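You operate a simulated robot arm through the tools that you are given. There is no shell and no other tool. Be economical: measure what you need, move in short steps, check, and stop when the job is done.

You run a simulated robot arm. Do the job below in one go: nothing can be reset, and whatever is moved stays where it is left.

JOB
Take the bearing labelled "604" from the top of the long grey bench and leave it on the silver medium spacer.
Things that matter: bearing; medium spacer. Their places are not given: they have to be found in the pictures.

The check looks at the end state, three seconds after you hand in, the way a careful person would. Anything else that was tipped, shoved, dropped, spilled or broken makes it a failure.

ROBOT AND FRAMES
A 7-joint arm with a two-finger parallel gripper, fixed in place. Base frame: the origin is at the foot of the arm, x ahead of it, y to its left, z up; the work surface is at about z = 0. Units: mm, degrees, N and s.
With the tool pointing down near the work surface it reaches from about 220 to 580 mm from the base axis. Its first joint turns from -66.0 to 66.0 degrees. Payload 2.5 kg.
The tool frame sits at the grasp point between the pads (the TCP): z along the fingers, y along the line on which they close. The tips reach 23 mm beyond it. The gripper opens to 94 mm. The fingers are 38 mm wide and 10 mm thick; the gripper's body (54 by 96 mm) begins 39 mm behind the TCP.
Orientation is told as [roll, pitch, yaw] about the base's x, y, z axes, in that order, counted from this pose: with the fingers straight down and closing along the base's y, the tool's x points along the base's -x, its y along +y and its z along -z.

CONTROLS
- The arm moves only by the tool arm_command. Its argument "moves" is one flat list of numbers, 4 for each row, row after row: the shift along the tool's x, y, z in mm, then the turn about the tool's z in degrees. In form: [x, y, z, twist, x, y, z, twist, ...]. A call has 1 to 10 rows; each row shifts and turns the commanded pose from where the row before left it, along the tool's axes as they then stand. "claw" is the finger opening in mm, from 0 to 94, set as the call begins (left out, the last holds). Each row takes 0.2 s and may step no farther than 50 mm and 8.6 degrees from the row before; otherwise, or with a gripper value out of range, the whole call is refused. Where a pose cannot be reached the arm comes as near as it can. A force on the tool above 40 N (or 10 N above the force at the start of the call, whichever is more), or a blocked arm, ends the call early, and 0.2 s more pass. Each finger travels about 108 mm/s and halts on what it meets, pressing with about 21 N; the grip force reading is that of the motor and also rises with nothing between the fingers. The clock runs only during rows and for 0.2 s after the last one: add rows that do not move to give the fingers time. The reply holds the time, the measured pose of the TCP, the force on the tool along the base axes, the opening and the grip force, in the units named above and with some noise, and new pictures: "views" is both (left out), scene, wrist or none.
- Cameras (640 x 400 px; columns grow to the right, rows downward): "scene" is fixed at [109.9, -402.6, 562.7]; the picture's right is [0.91, -0.41, 0.00], its down [-0.18, -0.39, -0.90] and it looks along [0.37, 0.82, -0.43] (base axes); focal length 361 px, centre (320, 200). "wrist" rides on the gripper at [-39, 0, -44] in the tool frame; the picture's right is [0.00, -1.00, 0.00], its down [0.97, 0.00, -0.24] and it looks along [0.24, 0.00, 0.97] (tool axes); focal length 218 px, centre (320, 200).
- probe_pixels(camera, pixels): for up to 12 pixels [column, row] of the newest picture of that camera ("zoom" is the newest enlarged one), the place [x, y, z] in the base frame of the surface seen there, good to about 2 mm, but the place of the scene camera against the robot may be out by one fixed shift of up to 12 mm in any direction. The clock stands still meanwhile.
- close_up(camera, box): a new picture of the part [left, top, right, bottom] of that camera's present view, enlarged. The clock stands still meanwhile.
- hand_in(): hands the job in; it is judged then, once.

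Go step by step. Measure first, check grasps and placings, and put right what went wrong. The budget is 60 turns and 120 pictures, counting those below and the enlarged ones. Unless the task says otherwise, let go and move clear before handing in, and close with one line.

The tools are called after "Emit:" as name(argument=value, ...) on one line, values as JSON. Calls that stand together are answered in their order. arm_command: Moves the arm, as the interface text tells. Its arguments: {"type":"object","properties":{"moves":{"type":"array","items":{"type":"number"}},"claw":{"type":"number"},"views":{"type":"string","enum":["both","scene","wrist","none"]}},"required":["moves"]} The other tools are called the same way: probe_pixels (camera, pixels) gives the place of the surface under pixels of a picture; close_up (camera, box) takes an enlarged picture of a part of a camera's view; hand_in () hands the job in.

At the start:

```text
clock: 0.0
position: [278.6, 229.9, 290.2]
tool_rot: [0.1, 0.0, 0.1]
wrist_force: [-1.3, 0.2, 0.5]
opening: 93.8
grasp_force: 0.0
```

scene: 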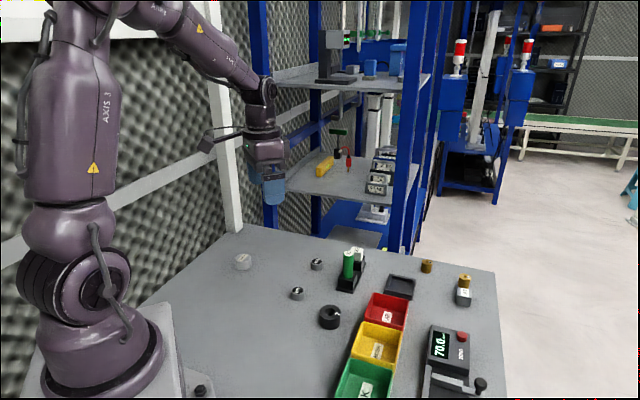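
wrist: 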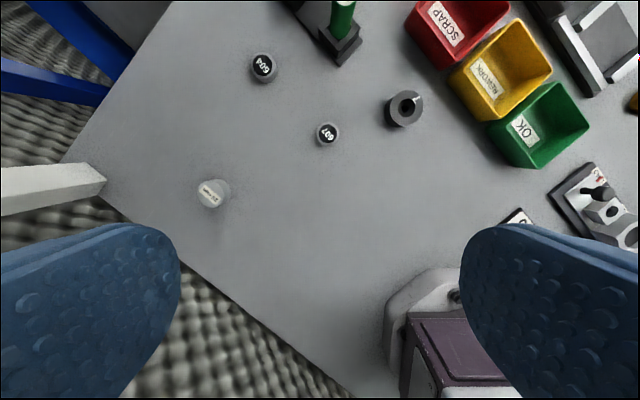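

The wrist picture shows a "604" part near (263,67), a "607" near (327,133), a pale disc at (213,193) and a dark ring at (404,108). I'll enlarge these and look for the spacers.

Emit:
close_up(camera="wrist", box=[180, 30, 440, 220])

Emit:
close_up(camera="scene", box=[220, 230, 500, 400])

Emit:
probe_pixels(camera="wrist", pixels=[[263, 67], [327, 133], [213, 190], [404, 108], [416, 100], [290, 100], [340, 20], [250, 200]])

```text
2.11 times, centred on (310, 125) of wrist
```

zoom: 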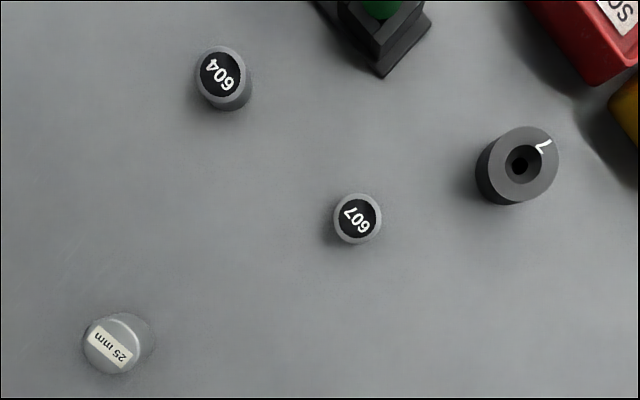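

```text
2.29 times, centred on (360, 315) of scene
```

zoom: 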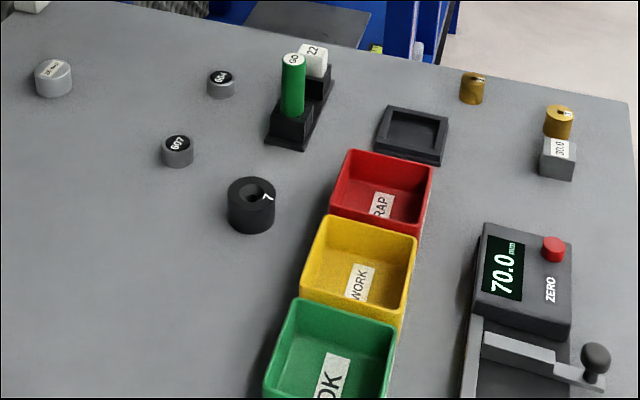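

```text
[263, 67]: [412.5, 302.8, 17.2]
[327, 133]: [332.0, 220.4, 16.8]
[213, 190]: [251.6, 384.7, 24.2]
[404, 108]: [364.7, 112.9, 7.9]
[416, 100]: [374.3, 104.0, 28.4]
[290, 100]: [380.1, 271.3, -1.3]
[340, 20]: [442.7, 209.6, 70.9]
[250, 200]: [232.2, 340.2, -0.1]
```

The parts are "604" at (412,303), top z≈17, "607" at (332,220), and a silver cylinder marked "25 mm" at (252,385), top z≈24. Before accepting that cylinder as the medium spacer, I'll check whether there are other spacers.

Emit:
close_up(camera="scene", box=[260, 20, 440, 220])

Emit:
close_up(camera="scene", box=[390, 250, 510, 320])

Emit:
close_up(camera="scene", box=[220, 240, 320, 305])

Emit:
close_up(camera="wrist", box=[180, 160, 260, 220])

```text
2.00 times, centred on (350, 120) of scene
```

zoom: 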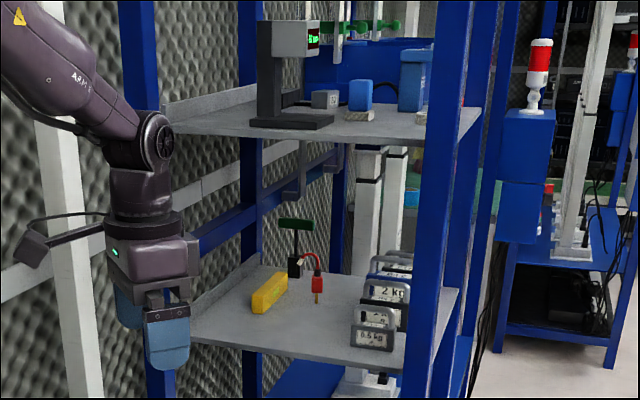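

```text
5.33 times, centred on (450, 285) of scene
```

zoom: 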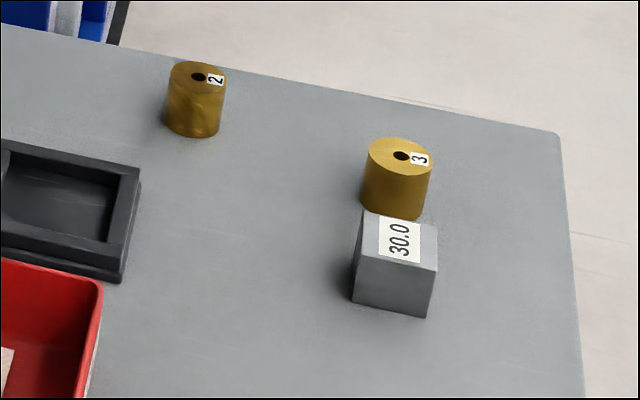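

```text
6.15 times, centred on (270, 272) of scene
```

zoom: 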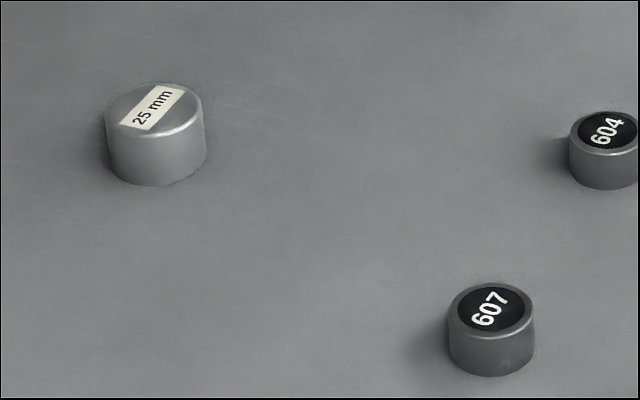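

```text
6.67 times, centred on (220, 190) of wrist
```

zoom: 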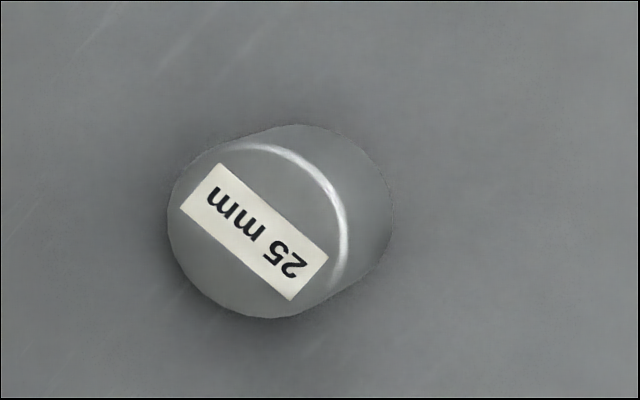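

The only silver spacer in view is the "25 mm" cylinder at (252,385). Next I'll probe the rack shelf and the white post for clearance, and get precise rims for the bearing and the spacer.

Emit:
probe_pixels(camera="scene", pixels=[[316, 262], [243, 258], [296, 290], [275, 190], [320, 198], [395, 200], [230, 200], [262, 225], [405, 230], [280, 85], [395, 93], [350, 262]])

Emit:
probe_pixels(camera="wrist", pixels=[[252, 67], [274, 67], [263, 57], [263, 77], [201, 190], [222, 190], [211, 181], [211, 203], [98, 175], [100, 195], [20, 215], [90, 95]])

```text
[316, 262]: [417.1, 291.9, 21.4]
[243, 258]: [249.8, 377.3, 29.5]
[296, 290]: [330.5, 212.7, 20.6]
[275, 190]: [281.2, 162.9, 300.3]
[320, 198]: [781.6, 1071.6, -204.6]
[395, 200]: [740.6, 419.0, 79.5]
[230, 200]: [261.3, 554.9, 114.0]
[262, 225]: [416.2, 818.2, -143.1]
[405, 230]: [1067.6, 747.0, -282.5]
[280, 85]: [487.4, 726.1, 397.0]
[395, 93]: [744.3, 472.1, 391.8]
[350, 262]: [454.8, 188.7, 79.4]
```

```text
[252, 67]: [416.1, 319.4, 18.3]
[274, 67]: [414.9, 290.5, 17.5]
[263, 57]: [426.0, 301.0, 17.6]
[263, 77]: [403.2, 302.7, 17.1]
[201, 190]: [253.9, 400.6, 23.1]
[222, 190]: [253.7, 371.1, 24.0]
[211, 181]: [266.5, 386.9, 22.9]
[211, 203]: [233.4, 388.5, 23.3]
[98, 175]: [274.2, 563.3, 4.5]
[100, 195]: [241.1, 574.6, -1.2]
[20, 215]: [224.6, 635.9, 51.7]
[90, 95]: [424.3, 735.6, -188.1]
```

Both targets are clear: the white post stands at y≈560 and the rack is farther off. I'll move above the 604 at about z=120 and look again.

Emit:
arm_command(moves=[-22.5, 12.3, 28.3, 0, -22.5, 12.3, 28.3, 0, -22.5, 12.3, 28.3, 0, -22.5, 12.3, 28.3, 0, -22.5, 12.3, 28.3, 0, -22.5, 12.3, 28.3, 0, 0, 0, 0, 0], claw=60)

```text
clock: 1.6
position: [411.7, 306.2, 118.2]
tool_rot: [0.0, 0.0, 0.0]
wrist_force: [0.7, 0.0, -0.4]
opening: 59.7
grasp_force: 0.1
```

scene: 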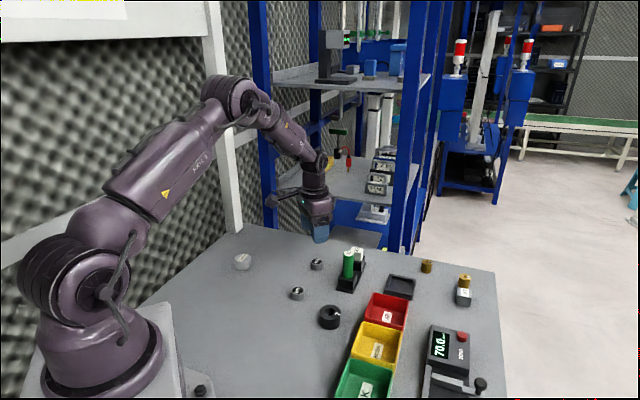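
wrist: 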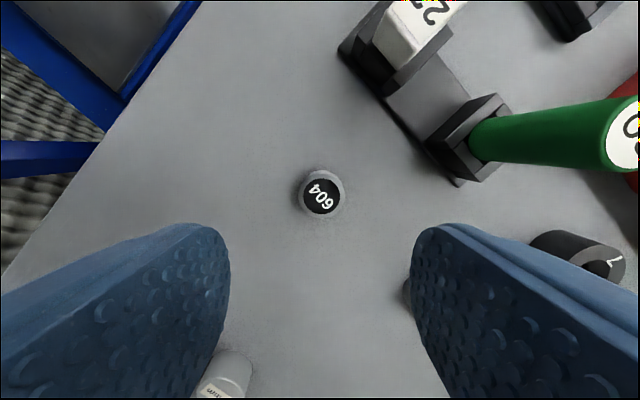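

The 604 now appears at (321,195), between the fingers. I'll probe its rim for the exact centre.

Emit:
probe_pixels(camera="wrist", pixels=[[321, 195], [302, 195], [339, 195], [321, 177], [321, 213], [332, 172], [321, 216], [321, 225], [442, 170], [280, 195]])

Emit:
close_up(camera="wrist", box=[280, 160, 360, 230])

```text
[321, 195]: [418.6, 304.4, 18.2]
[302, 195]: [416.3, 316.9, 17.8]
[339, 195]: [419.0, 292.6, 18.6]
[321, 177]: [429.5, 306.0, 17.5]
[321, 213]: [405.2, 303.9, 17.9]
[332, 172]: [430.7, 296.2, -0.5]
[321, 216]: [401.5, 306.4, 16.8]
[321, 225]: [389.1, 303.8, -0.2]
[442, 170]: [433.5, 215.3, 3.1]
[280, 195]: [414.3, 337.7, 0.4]
```

```text
5.71 times, centred on (320, 195) of wrist
```

zoom: 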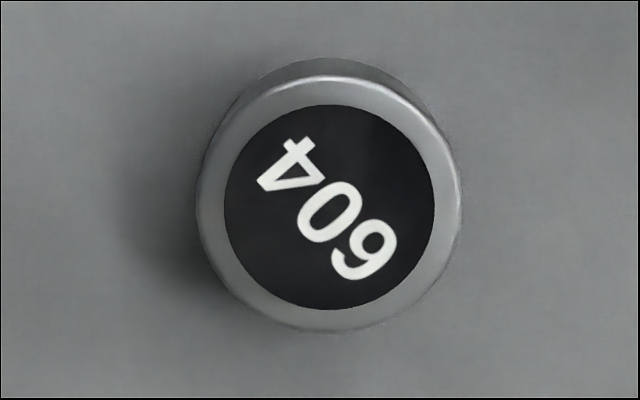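

The bearing's centre is about (416.5, 304.5), 28 mm across with its top at z≈18. I'll descend partway with alignment and read the pose again.

Emit:
arm_command(moves=[-4, -1, 20, 0, 0, 0, 30, 0, 0, 0, 0, 0], views="wrist")

```text
clock: 2.4
position: [417.1, 303.1, 69.1]
tool_rot: [0.0, -0.1, 0.1]
wrist_force: [-0.8, -0.4, 0.3]
opening: 59.8
grasp_force: 0.0
```

wrist: 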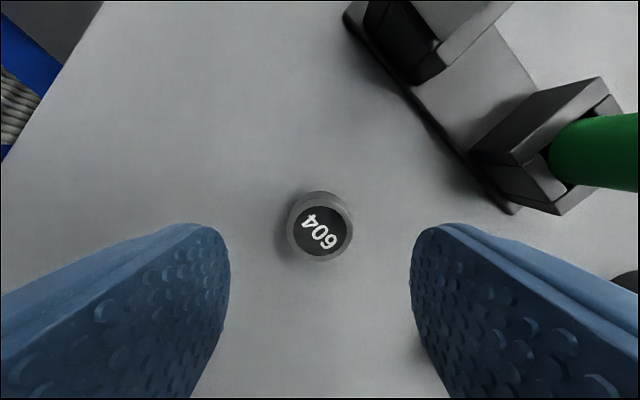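

The bearing is centred at (320,231). I'll descend 42 mm so the tips end at about z=4, and check before closing.

Emit:
arm_command(moves=[0, 0, 21, 0, 0, 0, 21, 0, 0, 0, 0, 0], views="both")

Emit:
probe_pixels(camera="wrist", pixels=[[320, 300], [320, 270], [320, 330]])

```text
clock: 3.2
position: [415.1, 304.2, 28.0]
tool_rot: [0.1, 0.0, 0.0]
wrist_force: [-0.5, 0.3, 0.4]
opening: 60.0
grasp_force: 0.1
```

scene: 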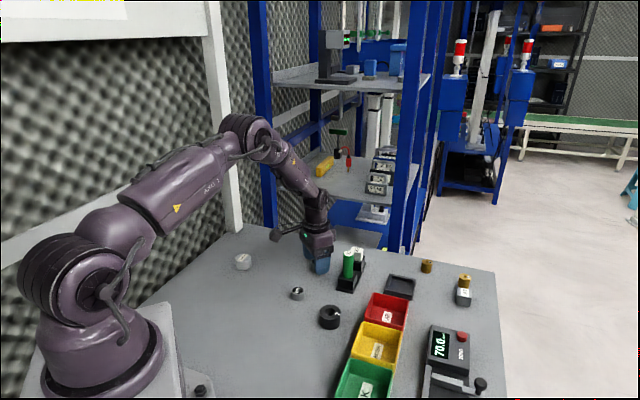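
wrist: 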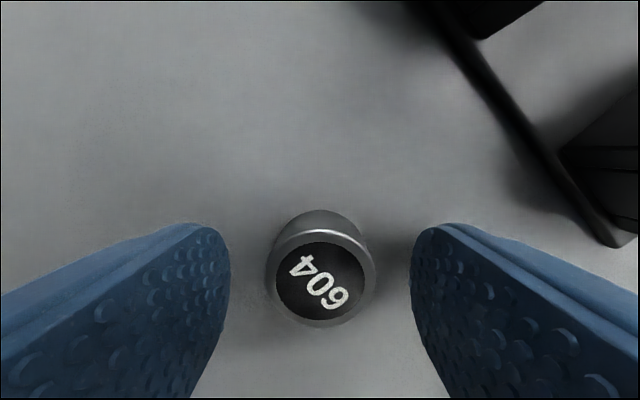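

```text
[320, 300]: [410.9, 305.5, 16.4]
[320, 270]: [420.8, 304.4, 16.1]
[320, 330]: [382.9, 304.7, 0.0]
```

The bearing sits between the pads with its top centre at (320,280). Now I'll close.

Emit:
arm_command(moves=[0, 0, 0, 0, 0, 0, 0, 0, 0, 0, 0, 0], claw=18, views="wrist")

```text
clock: 4.0
position: [415.6, 304.2, 27.7]
tool_rot: [0.1, -0.1, 0.1]
wrist_force: [0.1, -1.0, 0.5]
opening: 30.7
grasp_force: 21.0
```

wrist: 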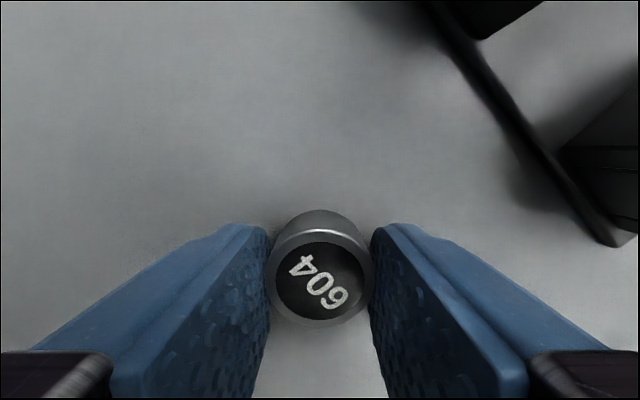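

The opening is 30.7 mm with 21 N, so the bearing is held. I'll lift and check.

Emit:
arm_command(moves=[0, 0, -15, 0, 0, 0, -30, 0, 0, 0, -40, 0, 0, 0, -20, 0, 0, 0, 0, 0], views="both")

```text
clock: 5.2
position: [415.5, 304.3, 135.0]
tool_rot: [0.0, 0.0, 0.0]
wrist_force: [-0.1, 0.0, -0.6]
opening: 31.1
grasp_force: 20.6
```

scene: 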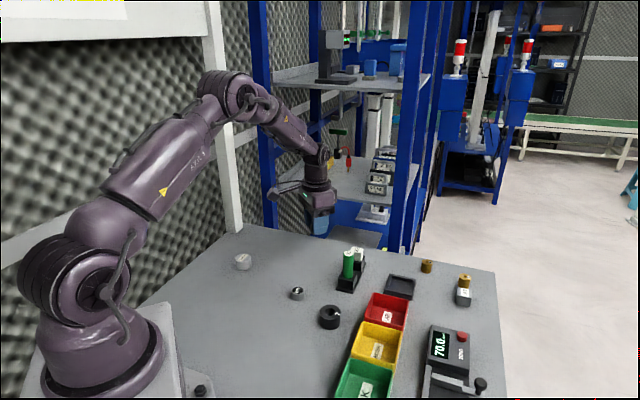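
wrist: 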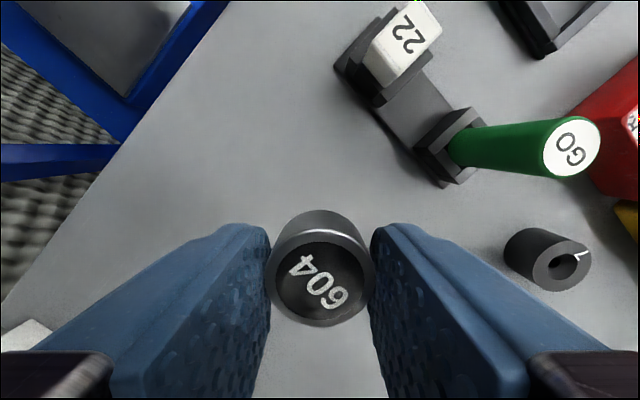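

The bearing is lifted squarely. I'll carry it near the spacer but stop about 45 mm short in x, so the wrist camera sees the spacer.

Emit:
arm_command(moves=[34, 13.5, 0, 0, 34, 13.5, 0, 0, 34, 13.5, 0, 0, 34, 13.5, 0, 0, 34, 13.5, 0, 0, 34, 13.5, 0, 0, 0, 0, 0, 0], views="both")

```text
clock: 6.8
position: [210.6, 382.0, 134.6]
tool_rot: [0.1, 0.0, 0.0]
wrist_force: [0.2, -0.2, -0.7]
opening: 31.0
grasp_force: 20.5
```

scene: 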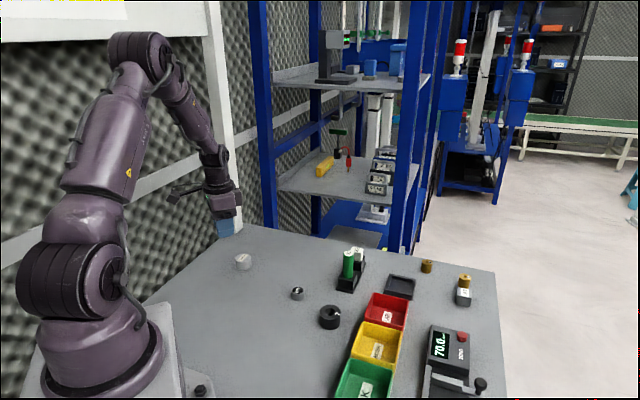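
wrist: 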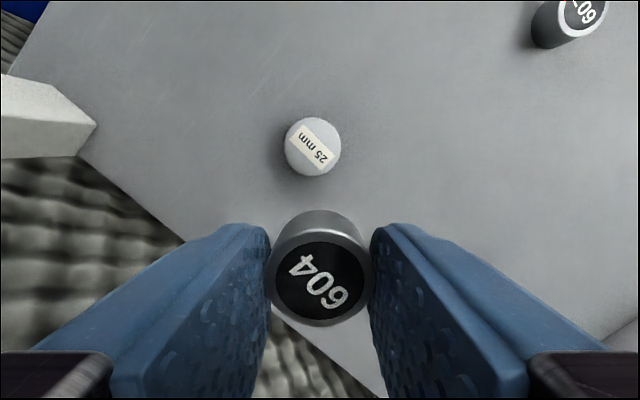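

The spacer is clearly visible at (313,147). I'll probe its rim, and the held bearing's rim for the offset.

Emit:
close_up(camera="wrist", box=[270, 105, 366, 185])

Emit:
probe_pixels(camera="wrist", pixels=[[313, 146], [286, 146], [340, 146], [313, 119], [313, 173], [294, 127], [332, 165], [320, 237], [320, 324], [275, 280], [365, 280], [320, 280]])

```text
5.00 times, centred on (318, 145) of wrist
```

zoom: 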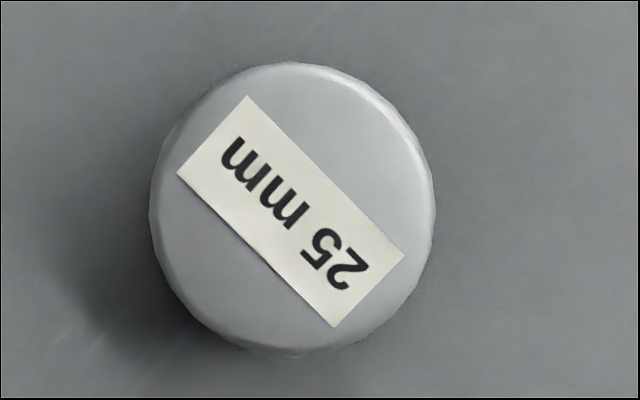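

```text
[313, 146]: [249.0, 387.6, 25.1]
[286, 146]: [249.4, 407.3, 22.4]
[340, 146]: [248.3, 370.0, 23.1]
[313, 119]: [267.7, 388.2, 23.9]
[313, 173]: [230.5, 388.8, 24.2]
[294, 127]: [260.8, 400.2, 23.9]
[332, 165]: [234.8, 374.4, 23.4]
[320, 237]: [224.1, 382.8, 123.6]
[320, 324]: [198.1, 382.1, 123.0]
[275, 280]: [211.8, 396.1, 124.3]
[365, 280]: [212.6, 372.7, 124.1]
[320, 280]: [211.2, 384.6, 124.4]
```

The spacer's centre is about (249.3, 388.2), 38 mm across with its top at z≈24.5. The held bearing's centre is about (211.2, 383). I'll shift +38 and +5, then drop to about z=72.

Emit:
arm_command(moves=[-38, 5, 0, 0, 0, 0, 30, 0, 0, 0, 32, 0, 0, 0, 0, 0, 0, 0, 0, 0], views="both")

```text
clock: 8.0
position: [249.2, 387.9, 72.9]
tool_rot: [0.0, 0.0, 0.0]
wrist_force: [-0.9, 0.4, -0.6]
opening: 31.3
grasp_force: 21.0
```

scene: 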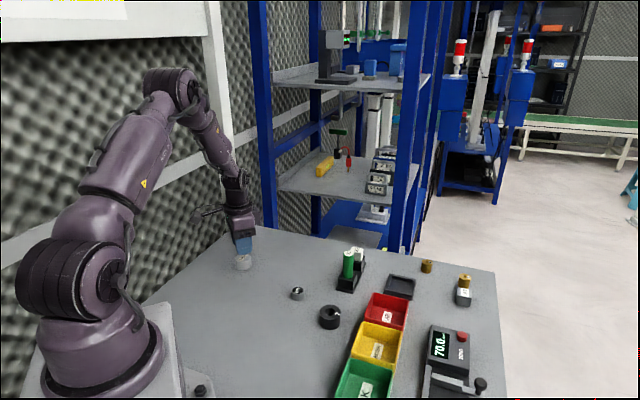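
wrist: 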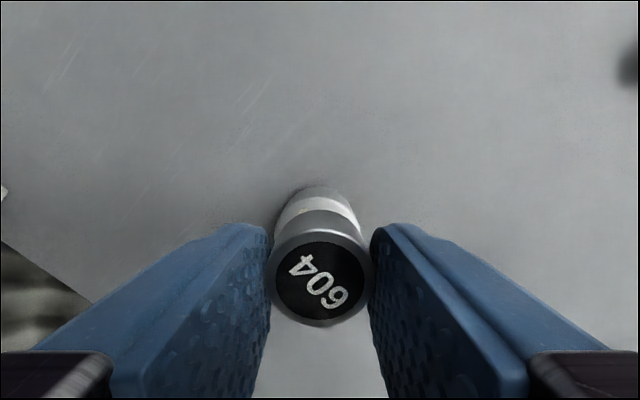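

The spacer shows directly behind the bearing at (318,200), so they're aligned. I'll lower 17 mm and then creep to contact.

Emit:
arm_command(moves=[0, 0, 10, 0, 0, 0, 7, 0, 0, 0, 1, 0, 0, 0, 1, 0, 0, 0, 0, 0], views="both")

Emit:
close_up(camera="scene", box=[212, 220, 276, 280])

```text
clock: 9.2
position: [251.1, 388.4, 52.2]
tool_rot: [0.1, -0.1, 0.0]
wrist_force: [-3.6, -5.5, 21.0]
opening: 30.8
grasp_force: 21.0
```

scene: 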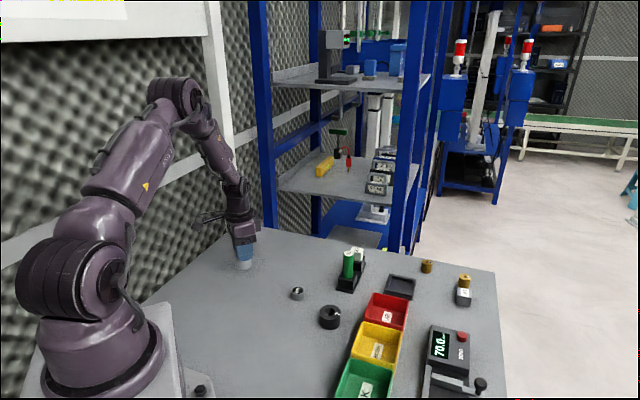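
wrist: 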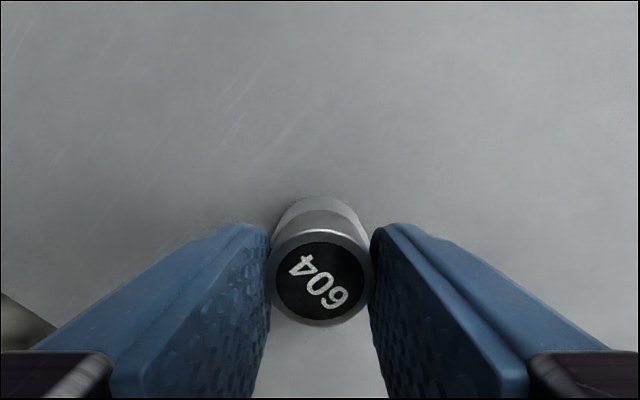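

```text
6.67 times, centred on (244, 250) of scene
```

zoom: 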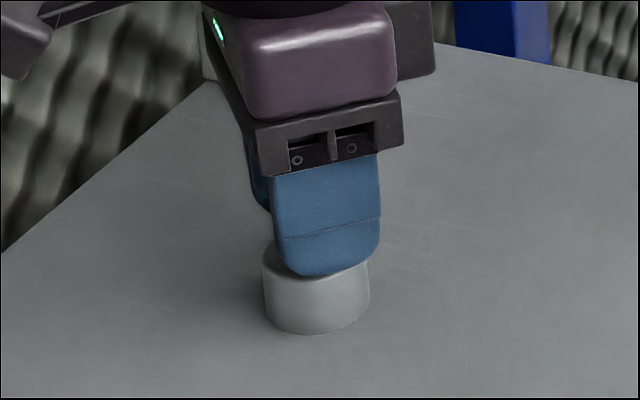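

Contact reads 21 N upward, so the bearing is seated. I'll ease up slightly to unload it, then open a little.

Emit:
arm_command(moves=[0, 0, -0.6, 0, 0, 0, 0, 0], views="none")

```text
clock: 9.8
position: [251.3, 389.3, 53.1]
tool_rot: [0.1, -0.2, 0.1]
wrist_force: [2.1, -0.7, 11.1]
opening: 30.9
grasp_force: 20.8
```

The load is down to 11 N. I'll ease off a little more and then open the fingers.

Emit:
arm_command(moves=[0, 0, -0.4, 0, 0, 0, 0, 0], views="none")

Emit:
arm_command(moves=[0, 0, 0, 0, 0, 0, 0, 0, 0, 0, 0, 0], claw=50, views="both")

```text
clock: 10.4
position: [250.6, 389.9, 52.8]
tool_rot: [0.0, 0.0, 0.1]
wrist_force: [0.2, -2.5, 11.8]
opening: 30.9
grasp_force: 21.3
```

```text
clock: 11.2
position: [249.1, 389.7, 53.1]
tool_rot: [0.0, 0.0, 0.1]
wrist_force: [0.6, 0.6, 0.2]
opening: 50.1
grasp_force: 0.0
```

scene: 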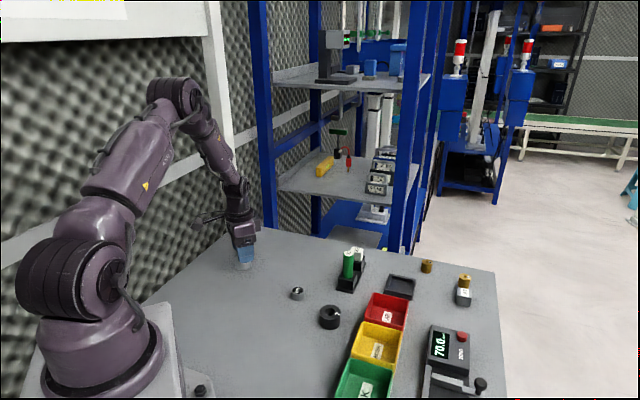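
wrist: 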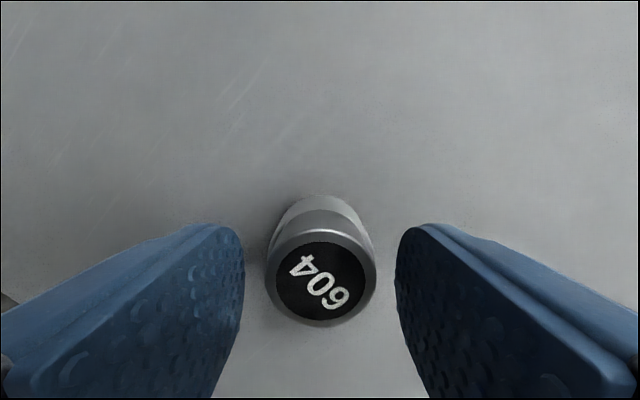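

The bearing rests on the spacer and is free of the fingers, with the force near 0. I'll rise straight up and back away to look.

Emit:
arm_command(moves=[0, 0, -10, 0, 0, 0, -30, 0, 0, 0, -40, 0, 0, 0, -40, 0, 20, -20, 0, 0, 20, -20, 0, 0, 0, 0, 0, 0], views="both")

Emit:
close_up(camera="scene", box=[210, 225, 330, 305])

```text
clock: 12.8
position: [209.7, 349.2, 175.2]
tool_rot: [0.0, 0.1, 0.0]
wrist_force: [-0.2, -0.5, 0.0]
opening: 50.0
grasp_force: 0.0
```

scene: 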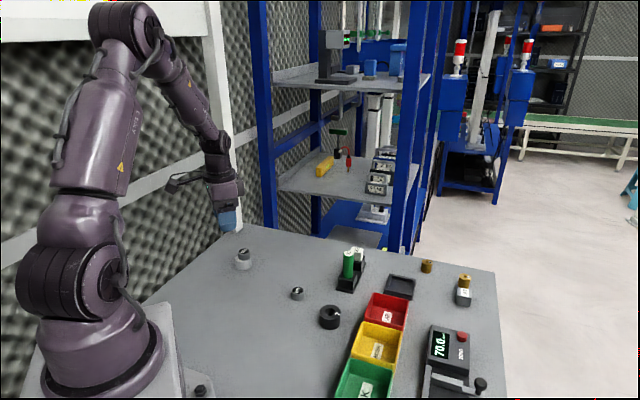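
wrist: 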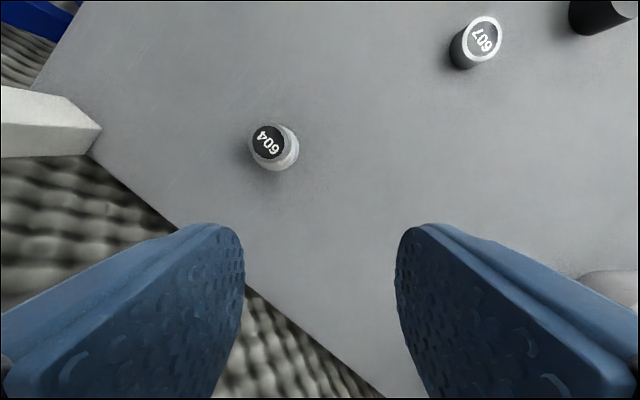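

```text
5.00 times, centred on (270, 265) of scene
```

zoom: 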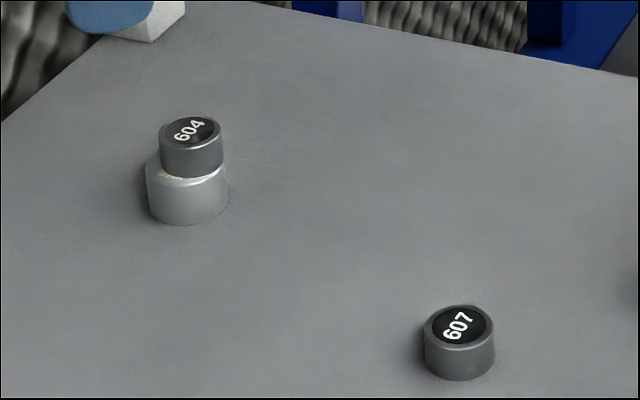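

The enlarged picture shows the 604 standing flat and almost centred on the silver spacer, around (188,170). Nothing else has moved and the arm is clear, so I'm handing in.

Emit:
hand_in()

```text
The job is handed in.
```

The 604 bearing is resting flat on the silver 25 mm spacer, about 2 mm off centre. That was the only silver spacer I could see, so I took it as the medium one. The gripper is clear, nothing else looked disturbed, and the job is handed in.
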